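You operate a simulated robot arm through the tools that you are given. There is no shell and no other tool.

You run a simulated robot arm. Do the job below in one go: nothing can be reset, and whatever is moved stays where it is left.

JOB
Run the chain back two steps and move the housing with a gap in its glue to the green tray.
Fine: switch the chain off before you reach in; then on again, one step forward, and off.

It is judged by the outcome, as a careful person would: the job done as asked, and still so three seconds after it is handed in. It fails if anything else is knocked over, pushed out of place, dropped, spilled or broken.

ROBOT AND FRAMES
A 6-joint arm with a fingered hand, fixed in place. Base frame: the origin is on the floor under the middle of its stand, x ahead of it, y to its left, z up. Units: mm, degrees, N and s.
It reaches about 1346 mm from its shoulder. Its first joint turns from -149.0 to 149.0 degrees. Payload 3.5 kg.
The tool frame sits at the grasp point between the pads (the TCP): z along the fingers, y along the line on which they close. The tips reach 26 mm beyond it. The gripper opens to 132 mm; its body begins 73 mm behind the TCP. The gripper is a hand of 4 fingers: y runs from the thumb to the fingers, the wrist lies at [0, 0, -234] in the tool frame.
Orientation is that of the tool frame in the base frame, as a unit quaternion [x, y, z, w]. With the fingers straight down and closing along the base's y, the tool's x points along the base's -x, its y along +y and its z along -z.

CONTROLS
- The arm moves only by the tool arm_command. Its argument "increments" is a list of rows, each a list of 6 numbers: the shift along the tool's x, y, z in cm, then the turn, a rotation vector about the tool's x, y, z in degrees. In form: [[dx, dy, dz, wx, wy, wz], ...]. A call has 1 to 20 rows; each row is the pose to reach, as a shift and turn from the pose commanded when the call began, along the tool's axes at that moment. A row lasts 0.2 s, in which the tool goes at most 50 mm and 8.6 degrees; a call with a longer step from one row to the next is refused whole. A pose out of reach is approached as far as the arm can. The call stops where the force on the tool passes 40 N (or 10 N more than at its start, if that is more) or the arm is blocked; 0.2 s more then pass. In this call time passes only in rows, and 0.2 s behind the last. The reply holds the time, the measured pose of the TCP, the force on the tool along the base axes, the opening and the grip force, in the units named above and with some noise, with the torque about the TCP (base axes, N m) and any sound that the robot's microphone picked up, and new pictures: "views" is both (left out), scene, wrist or none.
- Cameras (640 x 400 px; columns grow to the right, rows downward): "scene" is fixed at [220.5, -650.6, 1537.8]; the picture's right is [0.29, -0.96, 0.00], its down [-0.75, -0.23, -0.62] and it looks along [0.59, 0.18, -0.79] (base axes); focal length 296 px, centre (320, 200). "wrist" rides on the gripper at [68, 2, -97] in the tool frame; the picture's right is [-0.03, 1.00, 0.00], its down [-0.82, -0.02, -0.58] and it looks along [-0.58, -0.01, 0.82] (tool axes); focal length 270 px, centre (320, 200). There is no depth. A picture from a camera that has moved, and an enlarged one, comes with that camera's place and axes in the base frame and with its lens.
- lift_body(by): slides the trunk up (or, below 0, down) by that many mm; the arm rides with it, the base frame stays. It gives what a move gives, with no picture.
- curl_fingers(finger1, finger2, finger3, thumb_bend): sets how far each is bent, from 0 (flat) to 1 (curled in); at 0.3 the hand is open as for a grip, at 0.7 the pads meet at the TCP. One left out holds its place. A second passes; each finger stops where it meets its share of the squeeze, and holds until it gets a number again. It is the only way to open and close the hand. It gives what a move gives, with no picture; readings hold the bend of each and the force on the fingers (four entries, about 0 where the hand has none), thumb and palm.
- zoom(camera, box): a new picture of the part [left, top, right, bottom] of that camera's present view, enlarged. The clock stands still meanwhile.
- close_job(): hands the job in; it is judged then, once.

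Nothing tells you positions but the pictures and the camera data. Unless the task says otherwise, let go and move clear before handing in.

The tools are called after "Emit:" as a command line: name --pt "numbers of a row" for each row, then --argument value for the rest, lists and objects as JSON in quotes. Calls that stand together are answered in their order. arm_command: Moves the arm, as the interface text tells. Its arguments: {"type":"object","properties":{"increments":{"type":"array","items":{"type":"array","items":{"type":"number"}}},"views":{"type":"string","enum":["both","scene","wrist","none"]}},"required":["increments"]} The other tools are called the same way: lift_body (by) moves the trunk up or down; curl_fingers (finger1, finger2, finger3, thumb_bend) moves the fingers one by one; zoom (camera, box) takes an enlarged picture of a part of a camera's view; close_job () hands the job in.

At the start:

```text
clock: 0.0
tcp_pos: [767.0, 28.8, 1034.3]
tcp_rot: [0.001, 1.0, 0.0, 0.0]
contact_force: [0.4, -0.4, -0.1]
torque: [0.01, 0.01, -0.02]
finger_gap: 131.8
grip_force: 0.1
shape: jaw
bend: [0.3, 0.3, 0.3, 0.3]
finger forces: [0.1, 0.0, 0.1, 0.0, 0.1, 0.0]
trunk travel left (down, up): [-933.0, 37.0]
```

scene: 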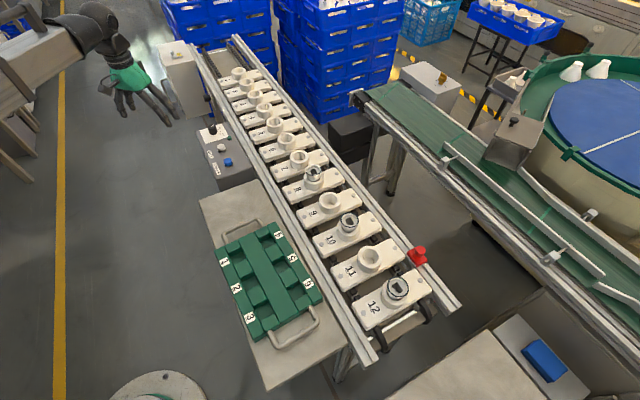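
wrist: 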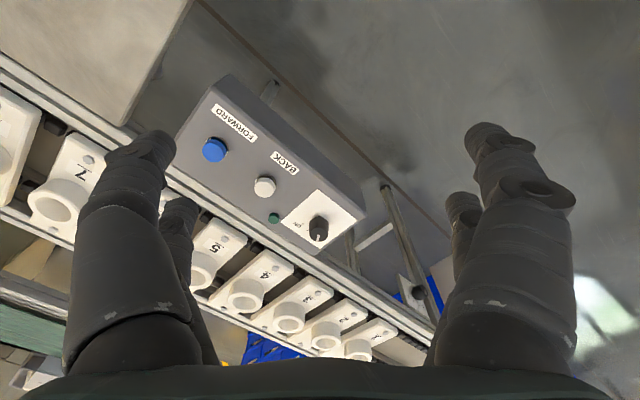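

I see a chain conveyor with numbered carriers, a control box with a blue FORWARD button, a white BACK button and a rotary switch, and a green tray beside the chain. I'll look closer before I move anything.

Emit:
zoom --camera "scene" --box '[180, 110, 260, 190]'

Emit:
zoom --camera "scene" --box '[200, 210, 330, 350]'

Emit:
zoom --camera "scene" --box '[290, 160, 450, 340]'

Emit:
zoom --camera "scene" --box '[160, 30, 340, 210]'

Emit:
zoom --camera "wrist" --box '[160, 60, 400, 260]'

```text
5.00 times, centred on (220, 150) of scene
camera zoom: at [220.5, -650.6, 1537.8], right [0.29, -0.96, 0.0], down [-0.75, -0.23, -0.62], along [0.59, 0.18, -0.79], focal length 1478 px, centre (820, 450)
```

zoom: 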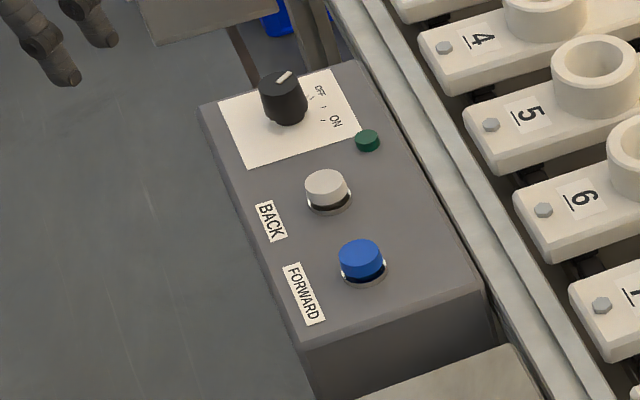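

```text
2.86 times, centred on (265, 280) of scene
camera zoom: at [220.5, -650.6, 1537.8], right [0.29, -0.96, 0.0], down [-0.75, -0.23, -0.62], along [0.59, 0.18, -0.79], focal length 845 px, centre (477, -29)
```

zoom: 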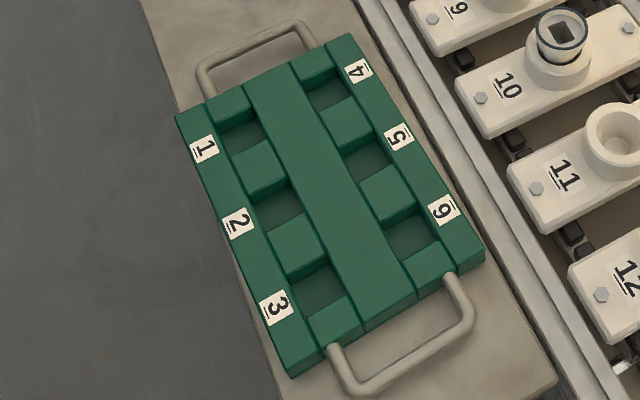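

```text
2.22 times, centred on (370, 250) of scene
camera zoom: at [220.5, -650.6, 1537.8], right [0.29, -0.96, 0.0], down [-0.75, -0.23, -0.62], along [0.59, 0.18, -0.79], focal length 657 px, centre (209, 89)
```

zoom: 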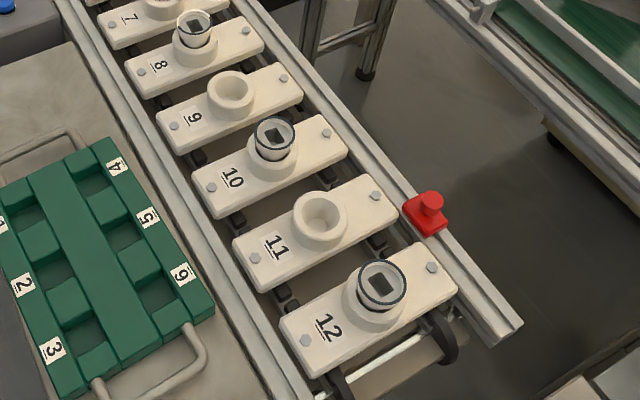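

```text
2.22 times, centred on (250, 120) of scene
camera zoom: at [220.5, -650.6, 1537.8], right [0.29, -0.96, 0.0], down [-0.75, -0.23, -0.62], along [0.59, 0.18, -0.79], focal length 657 px, centre (476, 378)
```

zoom: 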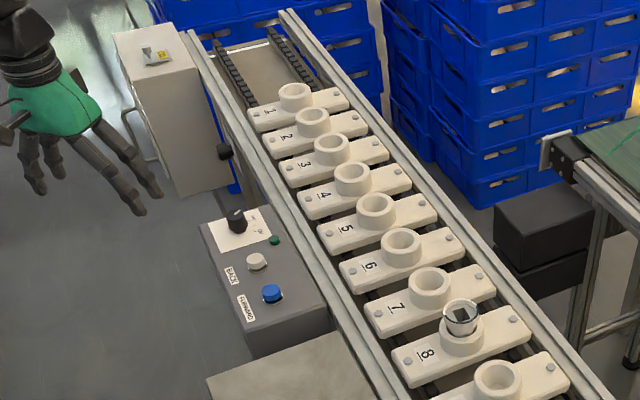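

```text
2.00 times, centred on (280, 160) of wrist
camera zoom: at [699.2, 31.5, 1131.7], right [0.03, 1.0, 0.0], down [0.82, -0.02, 0.58], along [0.58, -0.01, -0.82], focal length 541 px, centre (400, 280)
```

zoom: 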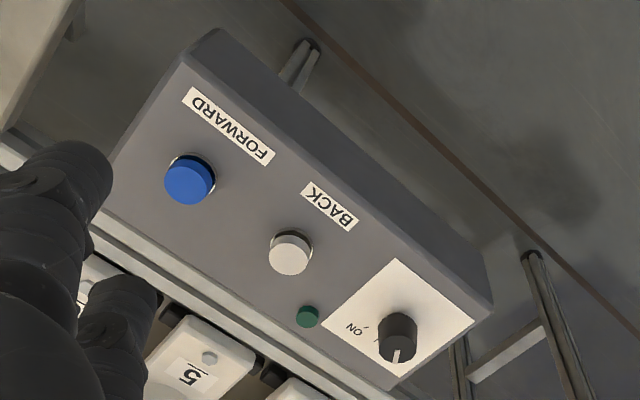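

Three housings with dark glue beads sit on carriers 8, 10 and 12. I'll zoom on each bead and on the switch to read the gap and the switch state.

Emit:
zoom --camera "scene" --box '[300, 155, 332, 195]'

Emit:
zoom --camera "scene" --box '[332, 205, 364, 245]'

Emit:
zoom --camera "scene" --box '[378, 268, 420, 310]'

Emit:
zoom --camera "scene" --box '[200, 118, 232, 148]'

Emit:
zoom --camera "wrist" --box '[270, 180, 370, 260]'

Emit:
zoom --camera "scene" --box '[460, 0, 640, 180]'

Emit:
zoom --camera "scene" --box '[380, 230, 460, 330]'

```text
10.00 times, centred on (316, 175) of scene
camera zoom: at [220.5, -650.6, 1537.8], right [0.29, -0.96, 0.0], down [-0.75, -0.23, -0.62], along [0.59, 0.18, -0.79], focal length 2956 px, centre (360, 450)
```

zoom: 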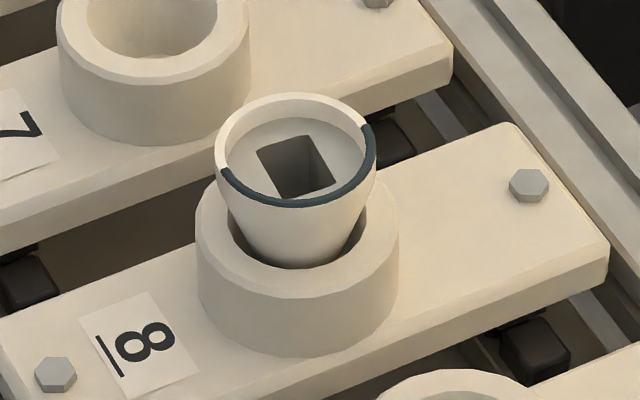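

```text
10.00 times, centred on (348, 225) of scene
camera zoom: at [220.5, -650.6, 1537.8], right [0.29, -0.96, 0.0], down [-0.75, -0.23, -0.62], along [0.59, 0.18, -0.79], focal length 2956 px, centre (40, -50)
```

zoom: 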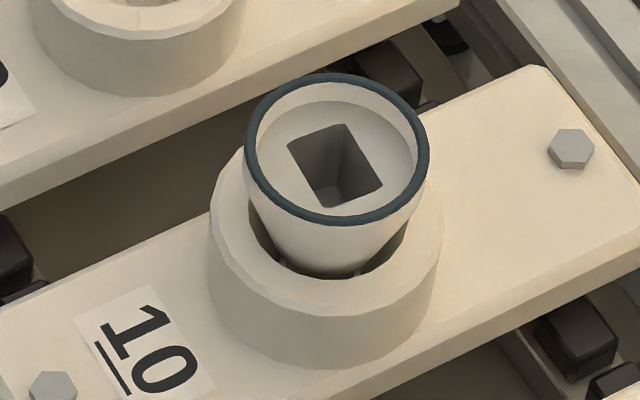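

```text
9.52 times, centred on (399, 289) of scene
camera zoom: at [220.5, -650.6, 1537.8], right [0.29, -0.96, 0.0], down [-0.75, -0.23, -0.62], along [0.59, 0.18, -0.79], focal length 2816 px, centre (-432, -648)
```

zoom: 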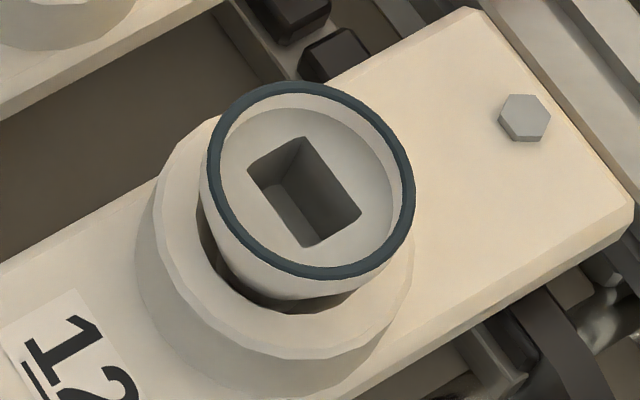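

```text
13.33 times, centred on (216, 133) of scene
camera zoom: at [220.5, -650.6, 1537.8], right [0.29, -0.96, 0.0], down [-0.75, -0.23, -0.62], along [0.59, 0.18, -0.79], focal length 3942 px, centre (1707, 1093)
```

zoom: 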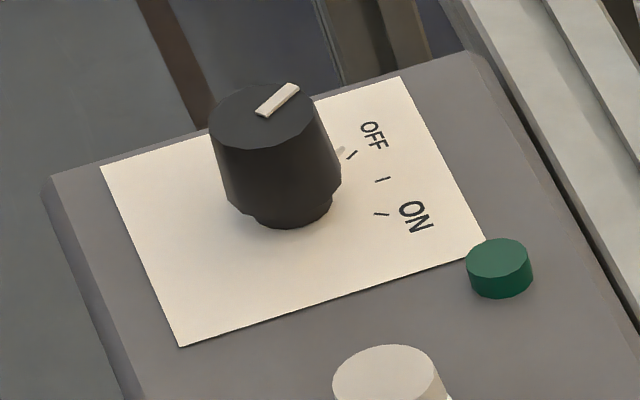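

```text
5.00 times, centred on (320, 220) of wrist
camera zoom: at [699.2, 31.5, 1131.7], right [0.03, 1.0, 0.0], down [0.82, -0.02, 0.58], along [0.58, -0.01, -0.82], focal length 1351 px, centre (320, 100)
```

zoom: 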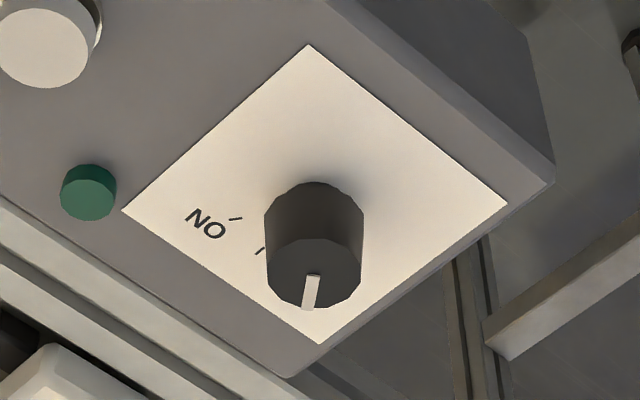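

```text
2.22 times, centred on (550, 90) of scene
camera zoom: at [220.5, -650.6, 1537.8], right [0.29, -0.96, 0.0], down [-0.75, -0.23, -0.62], along [0.59, 0.18, -0.79], focal length 657 px, centre (-191, 444)
```

zoom: 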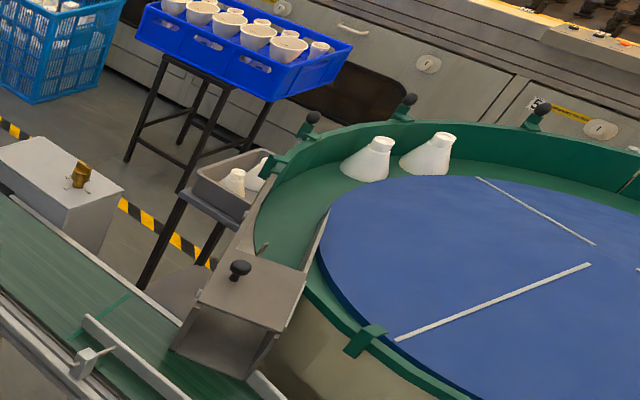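

```text
4.00 times, centred on (420, 280) of scene
camera zoom: at [220.5, -650.6, 1537.8], right [0.29, -0.96, 0.0], down [-0.75, -0.23, -0.62], along [0.59, 0.18, -0.79], focal length 1183 px, centre (-80, -120)
```

zoom: 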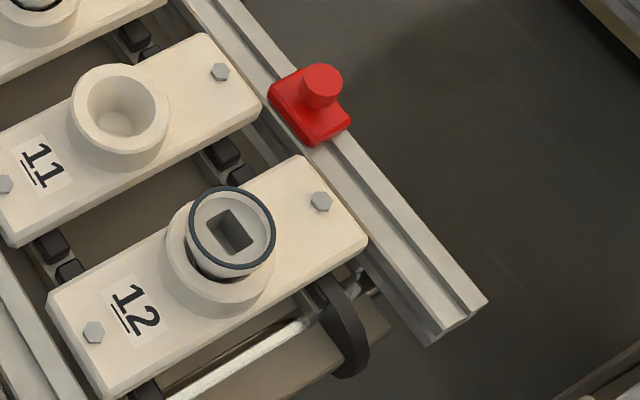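

The bead on carrier 8's housing is missing over part of its ring, while 10 and 12 look complete. The knob points to OFF and the lamp is dark, so it has to go ON before stepping back. I'll look at the hand's shape next.

Emit:
zoom --camera "scene" --box '[80, 20, 200, 130]'

Emit:
curl_fingers --finger1 0.3 --finger2 0.3 --finger3 0.3 --thumb_bend 0.3

```text
3.64 times, centred on (140, 75) of scene
camera zoom: at [220.5, -650.6, 1537.8], right [0.29, -0.96, 0.0], down [-0.75, -0.23, -0.62], along [0.59, 0.18, -0.79], focal length 1075 px, centre (974, 654)
```

zoom: 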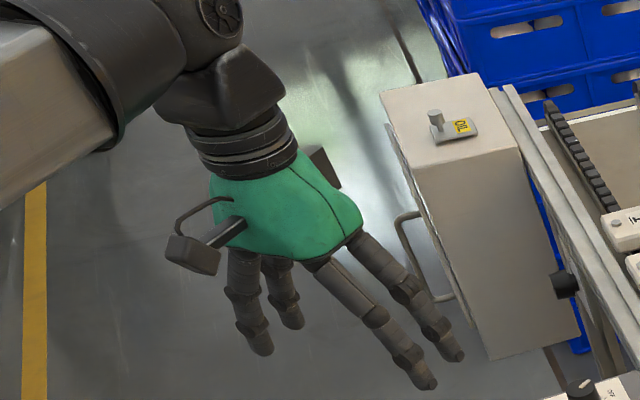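

```text
clock: 1.0
tcp_pos: [767.9, 28.5, 1034.7]
tcp_rot: [0.0, 1.0, -0.001, 0.0]
contact_force: [-0.3, 0.0, -0.5]
torque: [0.0, -0.01, -0.01]
finger_gap: 133.4
grip_force: 0.1
shape: fingers
bend: [0.3, 0.3, 0.3, 0.3]
finger forces: [0.0, 0.0, 0.0, 0.1, 0.0, 0.0]
trunk travel left (down, up): [-933.0, 37.0]
```

The hand shows two digits on each side. I'll curl single digits to learn which is which.

Emit:
curl_fingers --finger1 0.7

Emit:
zoom --camera "wrist" --box '[0, 0, 640, 400]'

Emit:
curl_fingers --thumb_bend 0.7

Emit:
zoom --camera "wrist" --box '[0, 0, 640, 400]'

Emit:
zoom --camera "scene" --box '[80, 20, 200, 130]'

```text
clock: 2.0
tcp_pos: [766.5, 28.1, 1033.3]
tcp_rot: [0.0, 1.0, 0.0, -0.001]
contact_force: [-0.1, -0.6, -0.6]
torque: [-0.03, 0.02, 0.0]
finger_gap: 67.2
grip_force: 0.2
shape: fingers
bend: [0.7, 0.3, 0.3, 0.3]
finger forces: [0.0, 0.0, 0.0, 0.0, 0.0, 0.1]
trunk travel left (down, up): [-933.0, 37.0]
```

```text
1.00 times, centred on (320, 200) of wrist (not enlarged: the box is as wide or as high as the picture)
camera zoom: at [699.2, 31.5, 1131.7], right [0.03, 1.0, 0.0], down [0.82, -0.02, 0.58], along [0.58, -0.01, -0.82], focal length 270 px, centre (320, 200)
```

zoom: 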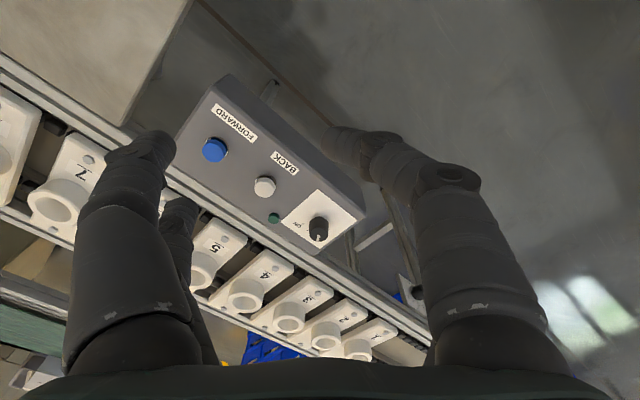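

```text
clock: 3.0
tcp_pos: [767.5, 28.2, 1033.6]
tcp_rot: [0.0, 1.0, 0.001, -0.001]
contact_force: [0.6, 0.4, -0.2]
torque: [-0.02, -0.02, -0.02]
finger_gap: 1.3
grip_force: 0.1
shape: fingers
bend: [0.7, 0.3, 0.3, 0.7]
finger forces: [0.0, 0.0, 0.0, 0.0, 0.0, 0.0]
trunk travel left (down, up): [-933.0, 37.0]
```

```text
1.00 times, centred on (320, 200) of wrist (not enlarged: the box is as wide or as high as the picture)
camera zoom: at [699.2, 31.5, 1131.7], right [0.03, 1.0, 0.0], down [0.82, -0.02, 0.58], along [0.58, -0.01, -0.82], focal length 270 px, centre (320, 200)
```

zoom: 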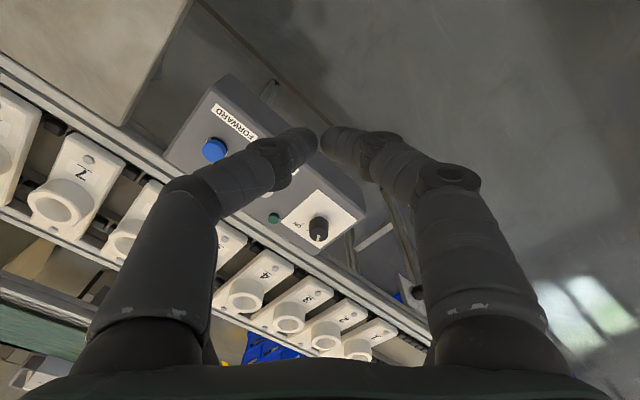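

```text
3.64 times, centred on (140, 75) of scene
camera zoom: at [220.5, -650.6, 1537.8], right [0.29, -0.96, 0.0], down [-0.75, -0.23, -0.62], along [0.59, 0.18, -0.79], focal length 1075 px, centre (974, 654)
```

zoom: 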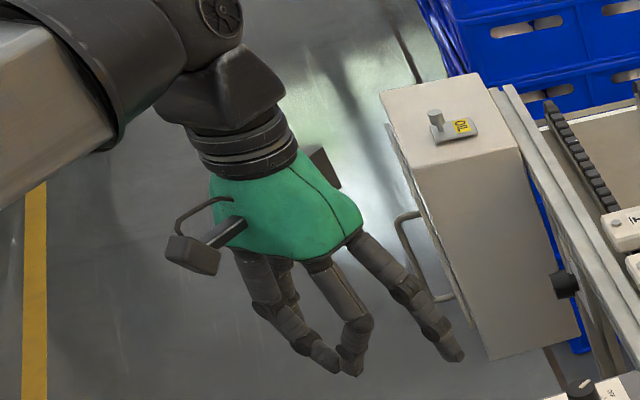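

Emit:
curl_fingers --finger2 0.7

Emit:
zoom --camera "wrist" --box '[0, 0, 640, 400]'

Emit:
zoom --camera "scene" --box '[80, 20, 200, 130]'

Emit:
curl_fingers --finger3 0.7

Emit:
zoom --camera "wrist" --box '[0, 0, 640, 400]'

Emit:
zoom --camera "scene" --box '[80, 20, 200, 130]'

```text
clock: 4.0
tcp_pos: [767.2, 28.9, 1034.0]
tcp_rot: [0.0, 1.0, 0.0, 0.001]
contact_force: [0.7, -0.2, 1.1]
torque: [-0.03, 0.01, -0.02]
finger_gap: 1.3
grip_force: 0.0
shape: fingers
bend: [0.7, 0.7, 0.3, 0.7]
finger forces: [0.1, 0.1, 0.1, 0.0, 0.1, 0.0]
trunk travel left (down, up): [-933.0, 37.0]
```

```text
1.00 times, centred on (320, 200) of wrist (not enlarged: the box is as wide or as high as the picture)
camera zoom: at [699.2, 31.5, 1131.7], right [0.03, 1.0, 0.0], down [0.82, -0.02, 0.58], along [0.58, -0.01, -0.82], focal length 270 px, centre (320, 200)
```

zoom: 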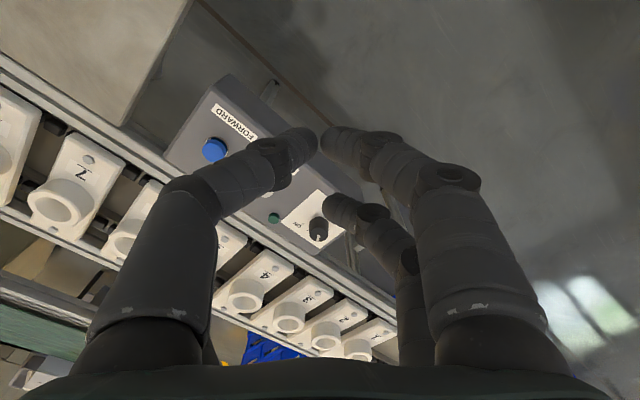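

```text
3.64 times, centred on (140, 75) of scene
camera zoom: at [220.5, -650.6, 1537.8], right [0.29, -0.96, 0.0], down [-0.75, -0.23, -0.62], along [0.59, 0.18, -0.79], focal length 1075 px, centre (974, 654)
```

zoom: 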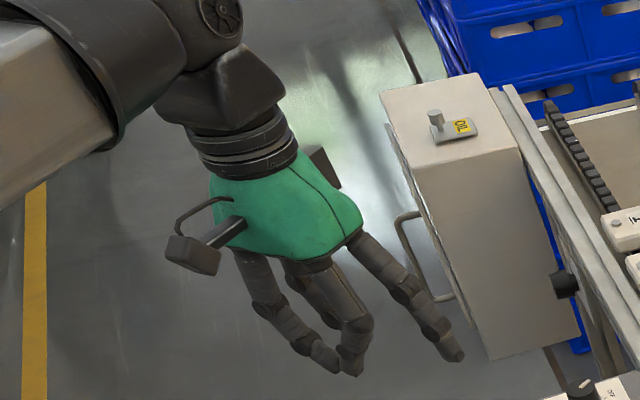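

```text
clock: 5.0
tcp_pos: [766.4, 29.9, 1033.0]
tcp_rot: [0.001, 1.0, 0.0, 0.0]
contact_force: [-0.3, -0.4, 0.1]
torque: [0.0, -0.01, -0.01]
finger_gap: 1.4
grip_force: 0.0
shape: fingers
bend: [0.7, 0.7, 0.7, 0.7]
finger forces: [0.1, 0.0, 0.0, 0.1, 0.1, 0.0]
trunk travel left (down, up): [-933.0, 37.0]
```

```text
1.00 times, centred on (320, 200) of wrist (not enlarged: the box is as wide or as high as the picture)
camera zoom: at [699.2, 31.5, 1131.7], right [0.03, 1.0, 0.0], down [0.82, -0.02, 0.58], along [0.58, -0.01, -0.82], focal length 270 px, centre (320, 200)
```

zoom: 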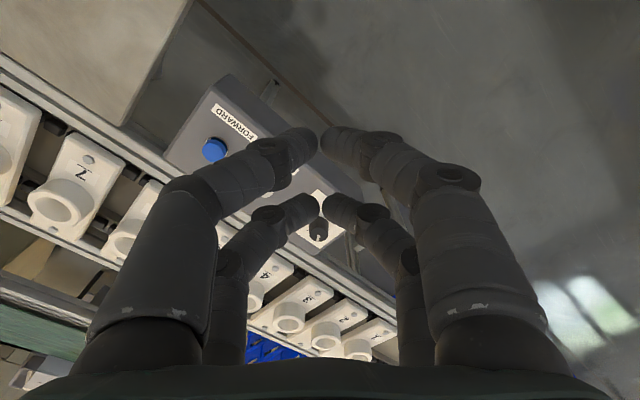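

```text
3.64 times, centred on (140, 75) of scene
camera zoom: at [220.5, -650.6, 1537.8], right [0.29, -0.96, 0.0], down [-0.75, -0.23, -0.62], along [0.59, 0.18, -0.79], focal length 1075 px, centre (974, 654)
```

zoom: 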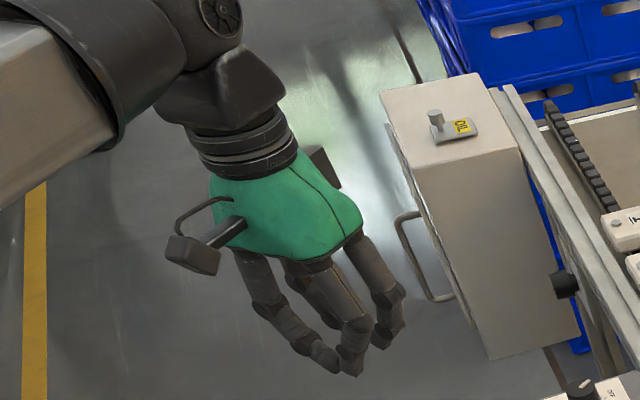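

Fingers 1 and thumb form the front pair, and fingers 2 and 3 the rear pair, so the hand can close like a four-point chuck. I take the knob to be near (987, 24, 813), so I'll open the hand and move above it to measure.

Emit:
curl_fingers --finger1 0.3 --finger2 0.3 --finger3 0.3 --thumb_bend 0.3

Emit:
arm_command --pt "-4.4 -0.1 1.6 0 0 0" --pt "-8.8 -0.2 3.2 0 0 0" --pt "-13.2 -0.3 4.8 0 0 0" --pt "-17.6 -0.4 6.4 0 0 0" --pt "-22 -0.5 8 0 0 0" --pt "-22 -0.5 11 0 0 0"

```text
clock: 6.0
tcp_pos: [767.1, 29.6, 1033.4]
tcp_rot: [0.0, 1.0, -0.001, 0.0]
contact_force: [-0.1, -0.3, 0.8]
torque: [-0.02, -0.02, -0.01]
finger_gap: 132.8
grip_force: 0.0
shape: fingers
bend: [0.3, 0.3, 0.3, 0.3]
finger forces: [0.1, 0.0, 0.0, 0.0, 0.1, 0.0]
trunk travel left (down, up): [-933.0, 37.0]
```

```text
clock: 7.4
tcp_pos: [981.7, 25.4, 1034.1]
tcp_rot: [0.0, 1.0, -0.001, 0.0]
contact_force: [-0.4, -0.1, -0.2]
torque: [0.01, 0.01, 0.02]
finger_gap: 132.4
grip_force: 0.2
shape: fingers
bend: [0.3, 0.3, 0.3, 0.3]
finger forces: [0.1, 0.0, 0.0, 0.0, 0.0, 0.1]
out of reach, approached as far as the arm can: row 1, 2, 3, 4, 5, 6
trunk travel left (down, up): [-933.0, 37.0]
camera wrist: at [914.1, 28.7, 1131.5], right [0.03, 1.0, 0.0], down [0.82, -0.02, 0.58], along [0.58, -0.01, -0.82], focal length 270 px, centre (320, 200)
```

scene: 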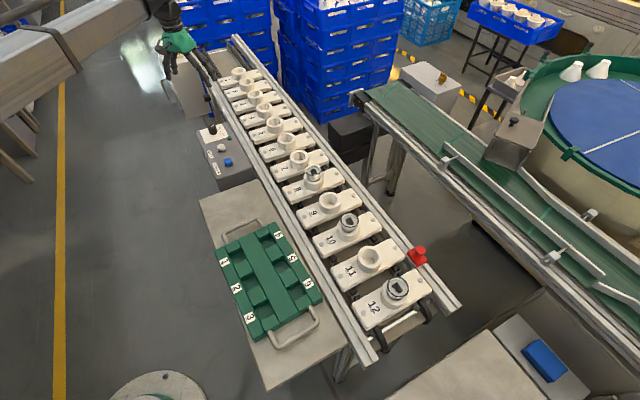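
wrist: 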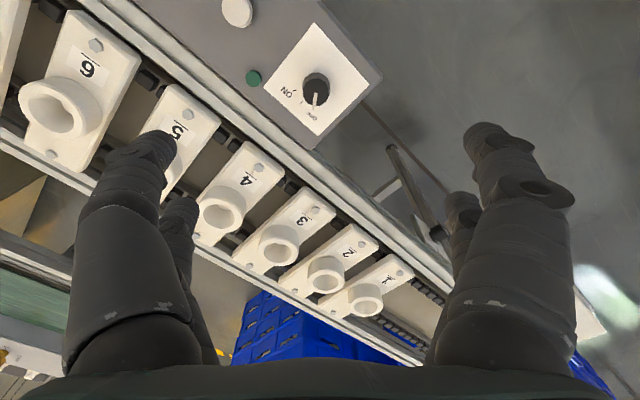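

The arm reached over the knob but not lower at this trunk height. I'll lower the trunk and look again.

Emit:
lift_body --by -120

Emit:
arm_command --pt "0 0 0 0 0 0"

```text
clock: 8.9
tcp_pos: [981.2, 27.1, 913.1]
tcp_rot: [0.001, 1.0, -0.001, 0.0]
contact_force: [-0.5, -0.3, -0.3]
torque: [0.02, 0.02, 0.02]
finger_gap: 132.3
grip_force: 0.2
shape: fingers
bend: [0.3, 0.3, 0.3, 0.3]
finger forces: [0.0, 0.0, 0.0, 0.0, 0.0, 0.0]
trunk travel left (down, up): [-813.0, 157.0]
```

```text
clock: 9.3
tcp_pos: [980.4, 25.6, 913.7]
tcp_rot: [0.0, 1.0, 0.001, 0.0]
contact_force: [-0.3, 0.6, -0.1]
torque: [0.04, 0.0, 0.0]
finger_gap: 132.3
grip_force: 0.1
shape: fingers
bend: [0.3, 0.3, 0.3, 0.3]
finger forces: [0.0, 0.1, 0.0, 0.1, 0.0, 0.1]
trunk travel left (down, up): [-813.0, 157.0]
camera wrist: at [913.7, 28.8, 1011.8], right [0.03, 1.0, 0.0], down [0.82, -0.02, 0.58], along [0.58, -0.01, -0.82], focal length 270 px, centre (320, 200)
```

scene: 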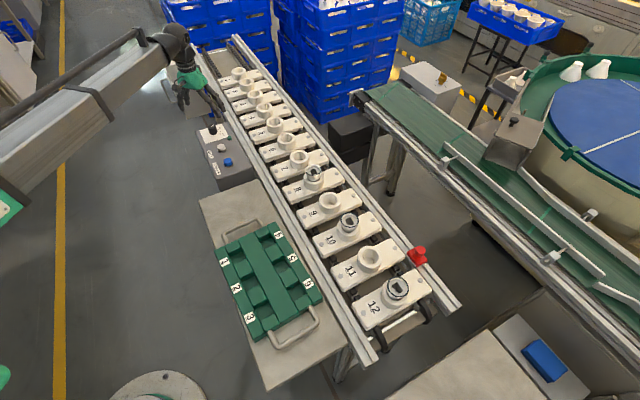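
wrist: 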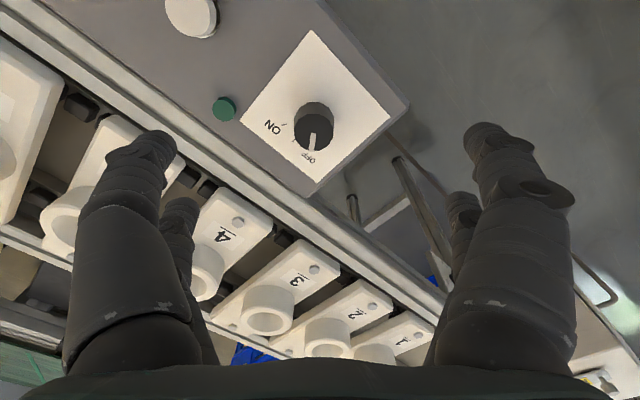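

Emit:
zoom --camera "wrist" --box '[230, 20, 400, 200]'

Emit:
zoom --camera "scene" --box '[200, 115, 240, 175]'

```text
2.22 times, centred on (315, 110) of wrist
camera zoom: at [913.7, 28.8, 1011.8], right [0.03, 1.0, 0.0], down [0.82, -0.02, 0.58], along [0.58, -0.01, -0.82], focal length 601 px, centre (331, 400)
```

zoom: 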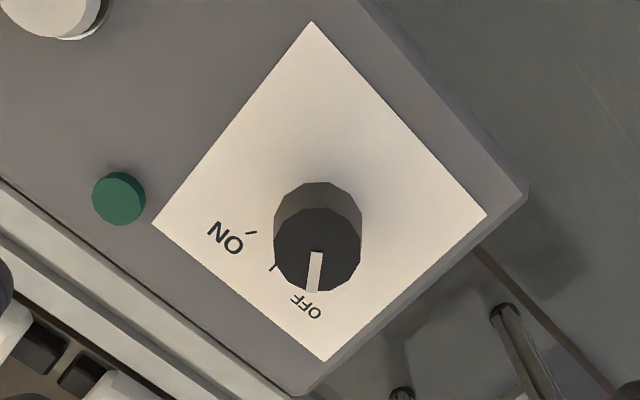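

```text
6.67 times, centred on (220, 145) of scene
camera zoom: at [220.5, -650.6, 1537.8], right [0.29, -0.96, 0.0], down [-0.75, -0.23, -0.62], along [0.59, 0.18, -0.79], focal length 1971 px, centre (987, 567)
```

zoom: 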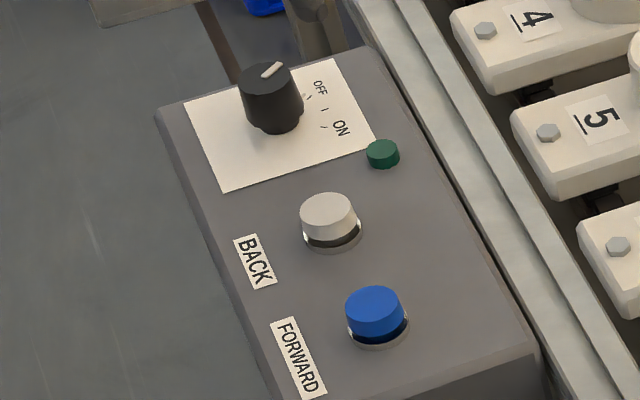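

The knob centre comes out at about (992, 23), with its top near z 811 and the panel near z 776. I'll test how far the arm can move at this trunk height.

Emit:
arm_command --pt "0 0 -2 0 0 0" --pt "0 0 -4 0 0 0" --pt "-1.0 -0.3 -4 0 0 0" --pt "-1.0 -0.3 -4 0 0 0" --views "none"

```text
clock: 10.3
tcp_pos: [989.2, 24.1, 913.5]
tcp_rot: [0.001, 1.0, 0.0, -0.001]
contact_force: [0.4, 0.3, 0.6]
torque: [0.01, 0.02, 0.0]
finger_gap: 132.3
grip_force: 0.0
shape: fingers
bend: [0.3, 0.3, 0.3, 0.3]
finger forces: [0.0, 0.0, 0.0, 0.1, 0.0, 0.1]
out of reach, approached as far as the arm can: row 1, 2, 3, 4
trunk travel left (down, up): [-813.0, 157.0]
```

The arm's own moves leave height unchanged, so height has to come from the trunk and x, y and yaw from the arm. I'll centre over the knob, pre-turn by -30°, and narrow the hand before descending.

Emit:
arm_command --pt "-0.25 0 0 0 0 -7.5" --pt "-0.25 0 0 0 0 -15" --pt "-0.25 0 0 0 0 -22.5" --pt "-0.25 0 0 0 0 -30" --pt "-0.25 0 0 0 0 -30" --views "none"

Emit:
curl_fingers --finger1 0.48 --finger2 0.48 --finger3 0.48 --thumb_bend 0.48

Emit:
arm_command --pt "0 0 0 0 0 0"

```text
clock: 11.5
tcp_pos: [993.2, 23.5, 913.3]
tcp_rot: [-0.26, 0.966, 0.0, 0.0]
contact_force: [0.3, 0.7, -0.2]
torque: [-0.01, 0.0, -0.03]
finger_gap: 132.6
grip_force: 0.0
shape: fingers
bend: [0.3, 0.3, 0.3, 0.3]
finger forces: [0.0, 0.0, 0.0, 0.1, 0.1, 0.0]
trunk travel left (down, up): [-813.0, 157.0]
```

```text
clock: 12.5
tcp_pos: [992.2, 22.9, 913.8]
tcp_rot: [-0.259, 0.966, -0.001, 0.0]
contact_force: [0.2, -0.2, -0.2]
torque: [0.02, 0.0, 0.0]
finger_gap: 73.2
grip_force: 0.0
shape: fingers
bend: [0.48, 0.48, 0.48, 0.48]
finger forces: [0.1, 0.0, 0.0, 0.0, 0.0, 0.0]
trunk travel left (down, up): [-813.0, 157.0]
```

```text
clock: 12.9
tcp_pos: [991.2, 24.0, 913.9]
tcp_rot: [-0.259, 0.966, 0.0, 0.0]
contact_force: [-0.3, -0.4, -0.9]
torque: [0.02, -0.01, 0.0]
finger_gap: 73.2
grip_force: 0.0
shape: fingers
bend: [0.48, 0.48, 0.48, 0.48]
finger forces: [0.0, 0.0, 0.0, 0.1, 0.0, 0.0]
trunk travel left (down, up): [-813.0, 157.0]
camera wrist: at [932.5, -8.4, 1011.7], right [-0.48, 0.88, 0.0], down [0.72, 0.39, 0.58], along [0.51, 0.28, -0.82], focal length 270 px, centre (320, 200)
```

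scene: 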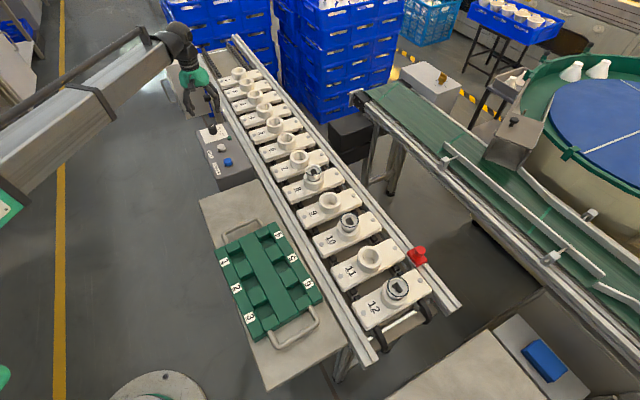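
wrist: 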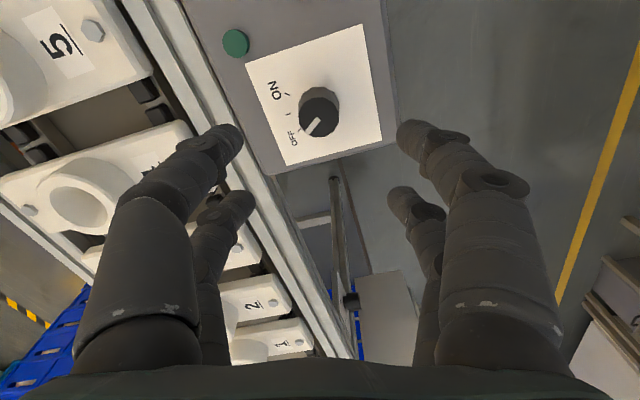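

Emit:
zoom --camera "wrist" --box '[240, 20, 400, 180]'

Emit:
zoom --camera "scene" --box '[170, 50, 250, 180]'

```text
2.50 times, centred on (320, 100) of wrist
camera zoom: at [932.5, -8.4, 1011.7], right [-0.48, 0.88, 0.0], down [0.72, 0.39, 0.58], along [0.51, 0.28, -0.82], focal length 676 px, centre (320, 450)
```

zoom: 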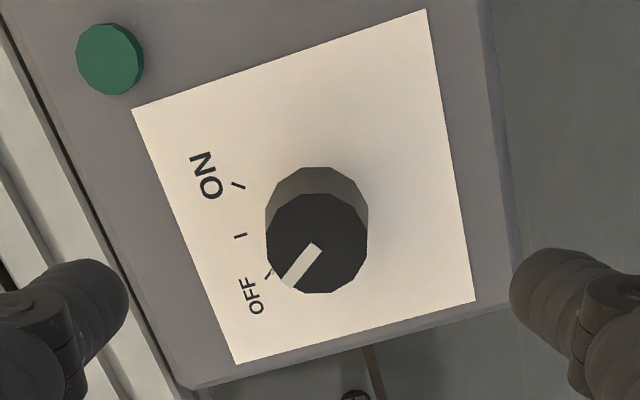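

```text
3.08 times, centred on (210, 115) of scene
camera zoom: at [220.5, -650.6, 1537.8], right [0.29, -0.96, 0.0], down [-0.75, -0.23, -0.62], along [0.59, 0.18, -0.79], focal length 910 px, centre (658, 462)
```

zoom: 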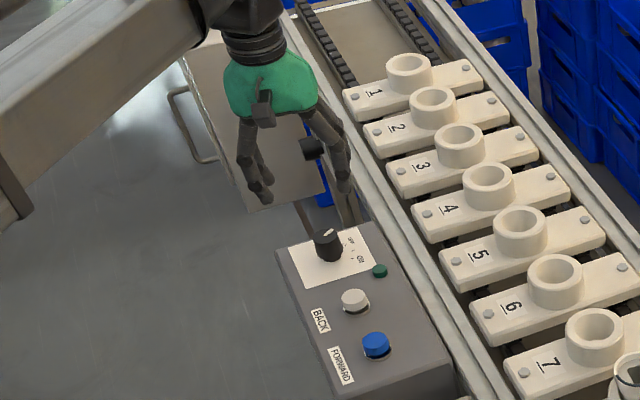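

The knob centre holds at (991.5, 23.2), and the marks put OFF near -10° and ON near -80°, so the turn is about 70° clockwise seen from above. I'll lower the trunk part of the way and check clearance.

Emit:
lift_body --by -85

Emit:
zoom --camera "scene" --box '[185, 90, 245, 160]'

Emit:
zoom --camera "wrist" --box '[160, 60, 480, 260]'

```text
clock: 14.1
tcp_pos: [991.8, 22.9, 829.9]
tcp_rot: [-0.259, 0.966, 0.0, 0.0]
contact_force: [0.2, -0.8, 0.8]
torque: [0.02, -0.02, -0.01]
finger_gap: 73.0
grip_force: 0.0
shape: fingers
bend: [0.48, 0.48, 0.48, 0.48]
finger forces: [0.1, 0.0, 0.0, 0.0, 0.1, 0.1]
trunk travel left (down, up): [-728.0, 242.0]
```

```text
5.71 times, centred on (215, 125) of scene
camera zoom: at [220.5, -650.6, 1537.8], right [0.29, -0.96, 0.0], down [-0.75, -0.23, -0.62], along [0.59, 0.18, -0.79], focal length 1689 px, centre (920, 629)
```

zoom: 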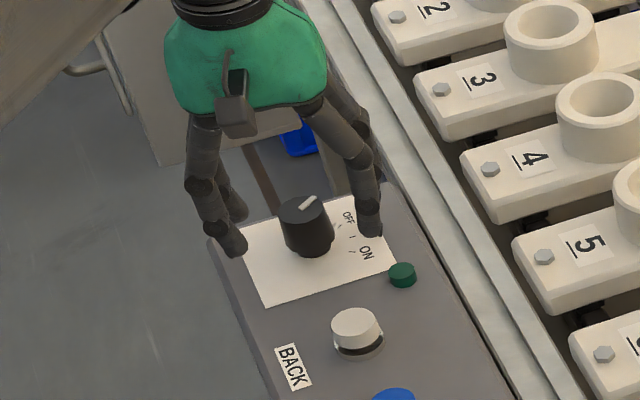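

```text
2.00 times, centred on (320, 160) of wrist
camera zoom: at [932.5, -8.4, 926.8], right [-0.48, 0.88, 0.0], down [0.72, 0.39, 0.58], along [0.51, 0.28, -0.82], focal length 541 px, centre (320, 280)
```

zoom: 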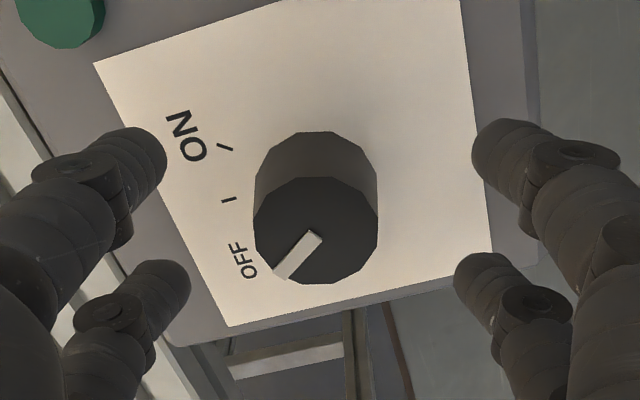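

Ticks seen from two heights place the panel at z about 782 and the knob top at about 812. I'll go down to TCP z near 815, so the tips stay about 6 mm above the panel, and close on the knob.

Emit:
lift_body --by -15

Emit:
curl_fingers --finger1 0.7 --finger2 0.7 --finger3 0.7 --thumb_bend 0.7

Emit:
zoom --camera "wrist" --box '[160, 60, 480, 260]'

Emit:
zoom --camera "scene" --box '[185, 90, 245, 160]'

```text
clock: 14.7
tcp_pos: [990.9, 23.5, 813.5]
tcp_rot: [-0.259, 0.966, 0.0, 0.0]
contact_force: [-0.1, 0.0, -0.7]
torque: [0.01, 0.0, 0.0]
finger_gap: 73.3
grip_force: 0.1
shape: fingers
bend: [0.48, 0.48, 0.48, 0.48]
finger forces: [0.0, 0.0, 0.1, 0.0, 0.0, 0.0]
trunk travel left (down, up): [-713.0, 257.0]
```

```text
clock: 15.7
tcp_pos: [992.5, 22.7, 812.8]
tcp_rot: [-0.259, 0.966, 0.0, 0.0]
contact_force: [-0.6, -3.6, -2.6]
torque: [-0.03, 0.01, 0.03]
finger_gap: 17.7
grip_force: 5.9
shape: fingers
bend: [0.65, 0.68, 0.68, 0.67]
finger forces: [3.6, 0.9, 1.3, 0.0, 6.1, 0.0]
trunk travel left (down, up): [-713.0, 257.0]
```

```text
2.00 times, centred on (320, 160) of wrist
camera zoom: at [932.7, -8.8, 911.6], right [-0.48, 0.88, 0.0], down [0.72, 0.39, 0.58], along [0.51, 0.28, -0.82], focal length 541 px, centre (320, 280)
```

zoom: 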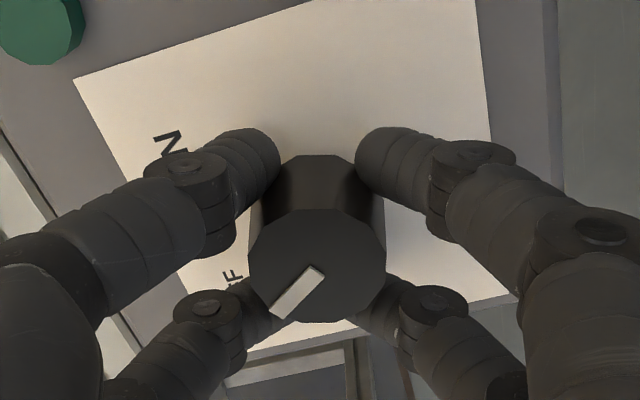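

```text
5.71 times, centred on (215, 125) of scene
camera zoom: at [220.5, -650.6, 1537.8], right [0.29, -0.96, 0.0], down [-0.75, -0.23, -0.62], along [0.59, 0.18, -0.79], focal length 1689 px, centre (920, 629)
```

zoom: 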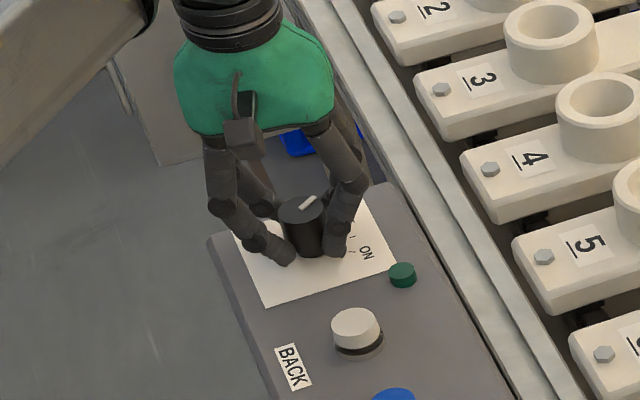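

The four digits hold the knob with light, balanced force. I'll turn it clockwise from above, which is positive about the tool z axis.

Emit:
arm_command --pt "0 0 0 0 0 7" --pt "0 0 0 0 0 14" --pt "0 0 0 0 0 21" --pt "0 0 0 0 0 28" --pt "0 0 0 0 0 35" --pt "0 0 0 0 0 42" --pt "0 0 0 0 0 49" --pt "0 0 0 0 0 56" --pt "0 0 0 0 0 63" --pt "0 0 0 0 0 70"

Emit:
zoom --camera "scene" --box '[185, 90, 245, 160]'

Emit:
zoom --camera "wrist" --box '[160, 60, 480, 260]'

```text
clock: 17.9
tcp_pos: [992.0, 21.8, 814.1]
tcp_rot: [0.344, 0.939, 0.0, -0.001]
contact_force: [3.6, -12.0, 0.1]
torque: [-0.22, -0.11, 0.12]
finger_gap: 14.9
grip_force: 11.4
shape: fingers
bend: [0.67, 0.69, 0.67, 0.67]
finger forces: [2.8, 4.1, 10.4, 0.0, 5.4, 0.0]
trunk travel left (down, up): [-713.0, 257.0]
heard: click
camera wrist: at [941.9, 68.6, 911.4], right [0.66, 0.75, 0.0], down [0.61, -0.54, 0.58], along [0.43, -0.38, -0.82], focal length 270 px, centre (320, 200)
```

scene: 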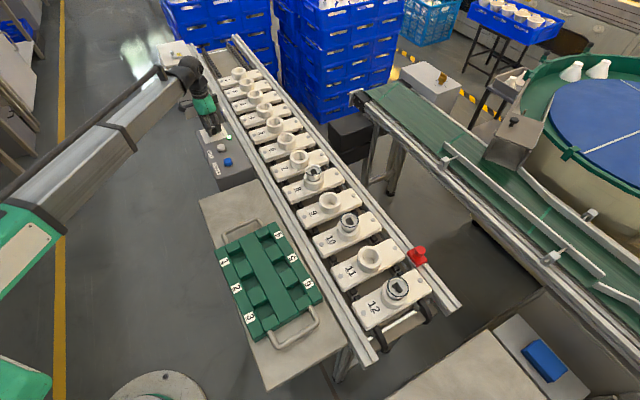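
wrist: 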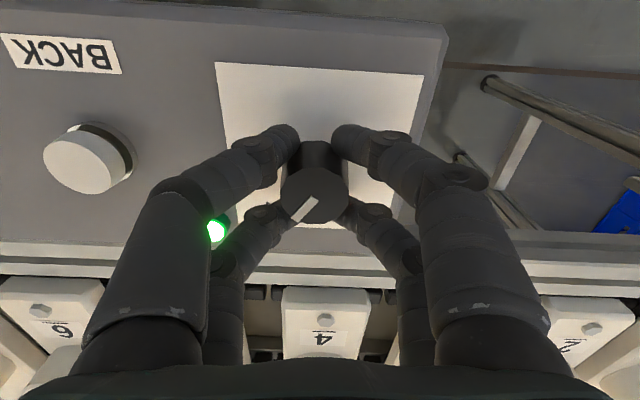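

```text
5.71 times, centred on (215, 125) of scene
camera zoom: at [220.5, -650.6, 1537.8], right [0.29, -0.96, 0.0], down [-0.75, -0.23, -0.62], along [0.59, 0.18, -0.79], focal length 1689 px, centre (920, 629)
```

zoom: 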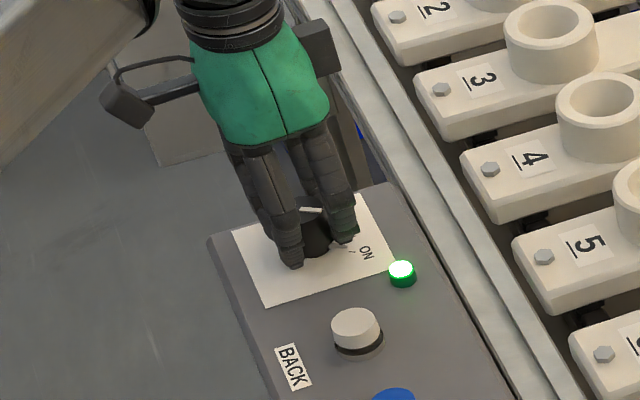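

```text
2.00 times, centred on (320, 160) of wrist
camera zoom: at [941.9, 68.6, 911.4], right [0.66, 0.75, 0.0], down [0.61, -0.54, 0.58], along [0.43, -0.38, -0.82], focal length 541 px, centre (320, 280)
```

zoom: 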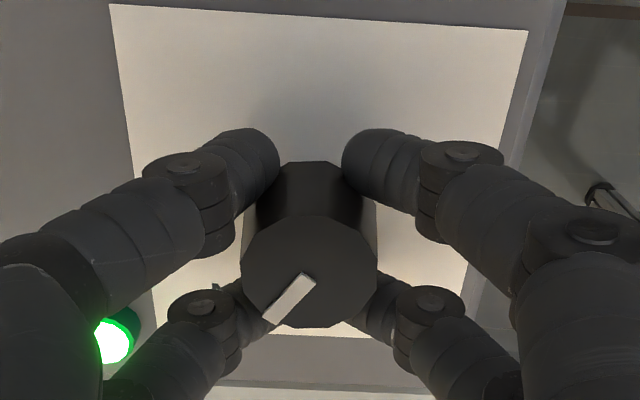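

The lamp is lit and a click was heard, so the chain is ON. I'll release the knob, raise, and look at the BACK button.

Emit:
curl_fingers --finger1 0.48 --finger2 0.48 --finger3 0.48 --thumb_bend 0.48

Emit:
lift_body --by 60

Emit:
arm_command --pt "-0.25 -3.6 0 0 0 0" --pt "-0.5 -7.2 0 0 0 0" --pt "-0.73 -10.9 0 0 0 0" --pt "-0.73 -10.9 0 0 0 0"

```text
clock: 18.9
tcp_pos: [991.6, 24.1, 814.3]
tcp_rot: [0.342, 0.94, -0.001, 0.0]
contact_force: [0.2, 0.1, 0.8]
torque: [-0.02, 0.01, -0.02]
finger_gap: 72.2
grip_force: 0.1
shape: fingers
bend: [0.48, 0.48, 0.48, 0.48]
finger forces: [0.0, 0.0, 0.1, 0.0, 0.0, 0.1]
trunk travel left (down, up): [-713.0, 257.0]
```

```text
clock: 19.9
tcp_pos: [992.2, 22.3, 873.0]
tcp_rot: [0.343, 0.939, 0.0, 0.0]
contact_force: [0.6, -0.9, -0.6]
torque: [-0.03, 0.01, -0.04]
finger_gap: 72.0
grip_force: 0.0
shape: fingers
bend: [0.48, 0.48, 0.48, 0.48]
finger forces: [0.0, 0.1, 0.0, 0.0, 0.0, 0.0]
trunk travel left (down, up): [-773.0, 197.0]
```

```text
clock: 20.9
tcp_pos: [927.6, -64.7, 874.2]
tcp_rot: [0.342, 0.94, 0.0, 0.0]
contact_force: [0.4, -0.7, -0.2]
torque: [-0.01, 0.02, 0.0]
finger_gap: 72.4
grip_force: 0.0
shape: fingers
bend: [0.48, 0.48, 0.48, 0.48]
finger forces: [0.1, 0.1, 0.0, 0.1, 0.1, 0.0]
trunk travel left (down, up): [-773.0, 197.0]
camera wrist: at [877.4, -18.5, 971.8], right [0.66, 0.75, 0.0], down [0.61, -0.54, 0.58], along [0.43, -0.38, -0.82], focal length 270 px, centre (320, 200)
```

scene: 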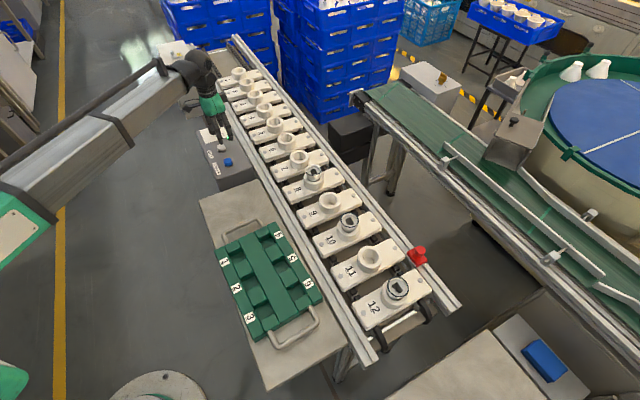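
wrist: 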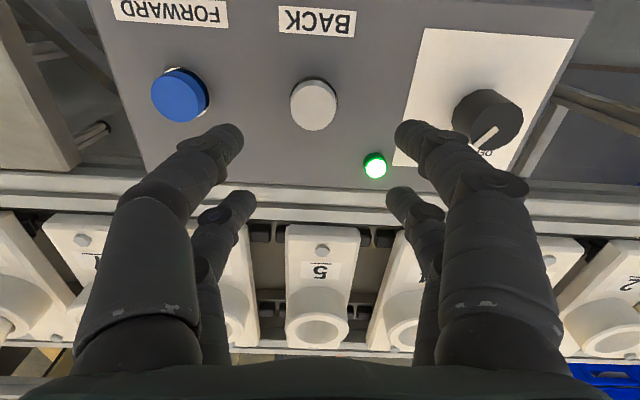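

Emit:
zoom --camera "wrist" --box '[140, 40, 420, 200]'

Emit:
zoom --camera "scene" --box '[185, 110, 245, 180]'

```text
2.29 times, centred on (280, 120) of wrist
camera zoom: at [877.4, -18.5, 971.8], right [0.66, 0.75, 0.0], down [0.61, -0.54, 0.58], along [0.43, -0.38, -0.82], focal length 618 px, centre (411, 383)
```

zoom: 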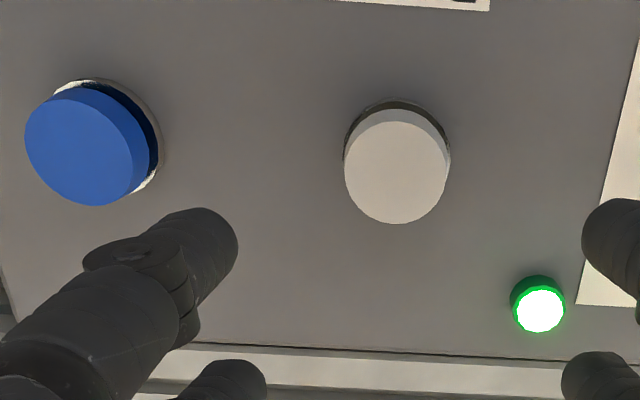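

```text
5.71 times, centred on (215, 145) of scene
camera zoom: at [220.5, -650.6, 1537.8], right [0.29, -0.96, 0.0], down [-0.75, -0.23, -0.62], along [0.59, 0.18, -0.79], focal length 1689 px, centre (920, 514)
```

zoom: 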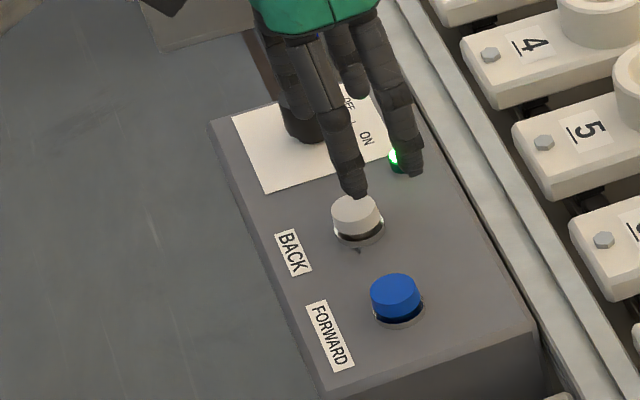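

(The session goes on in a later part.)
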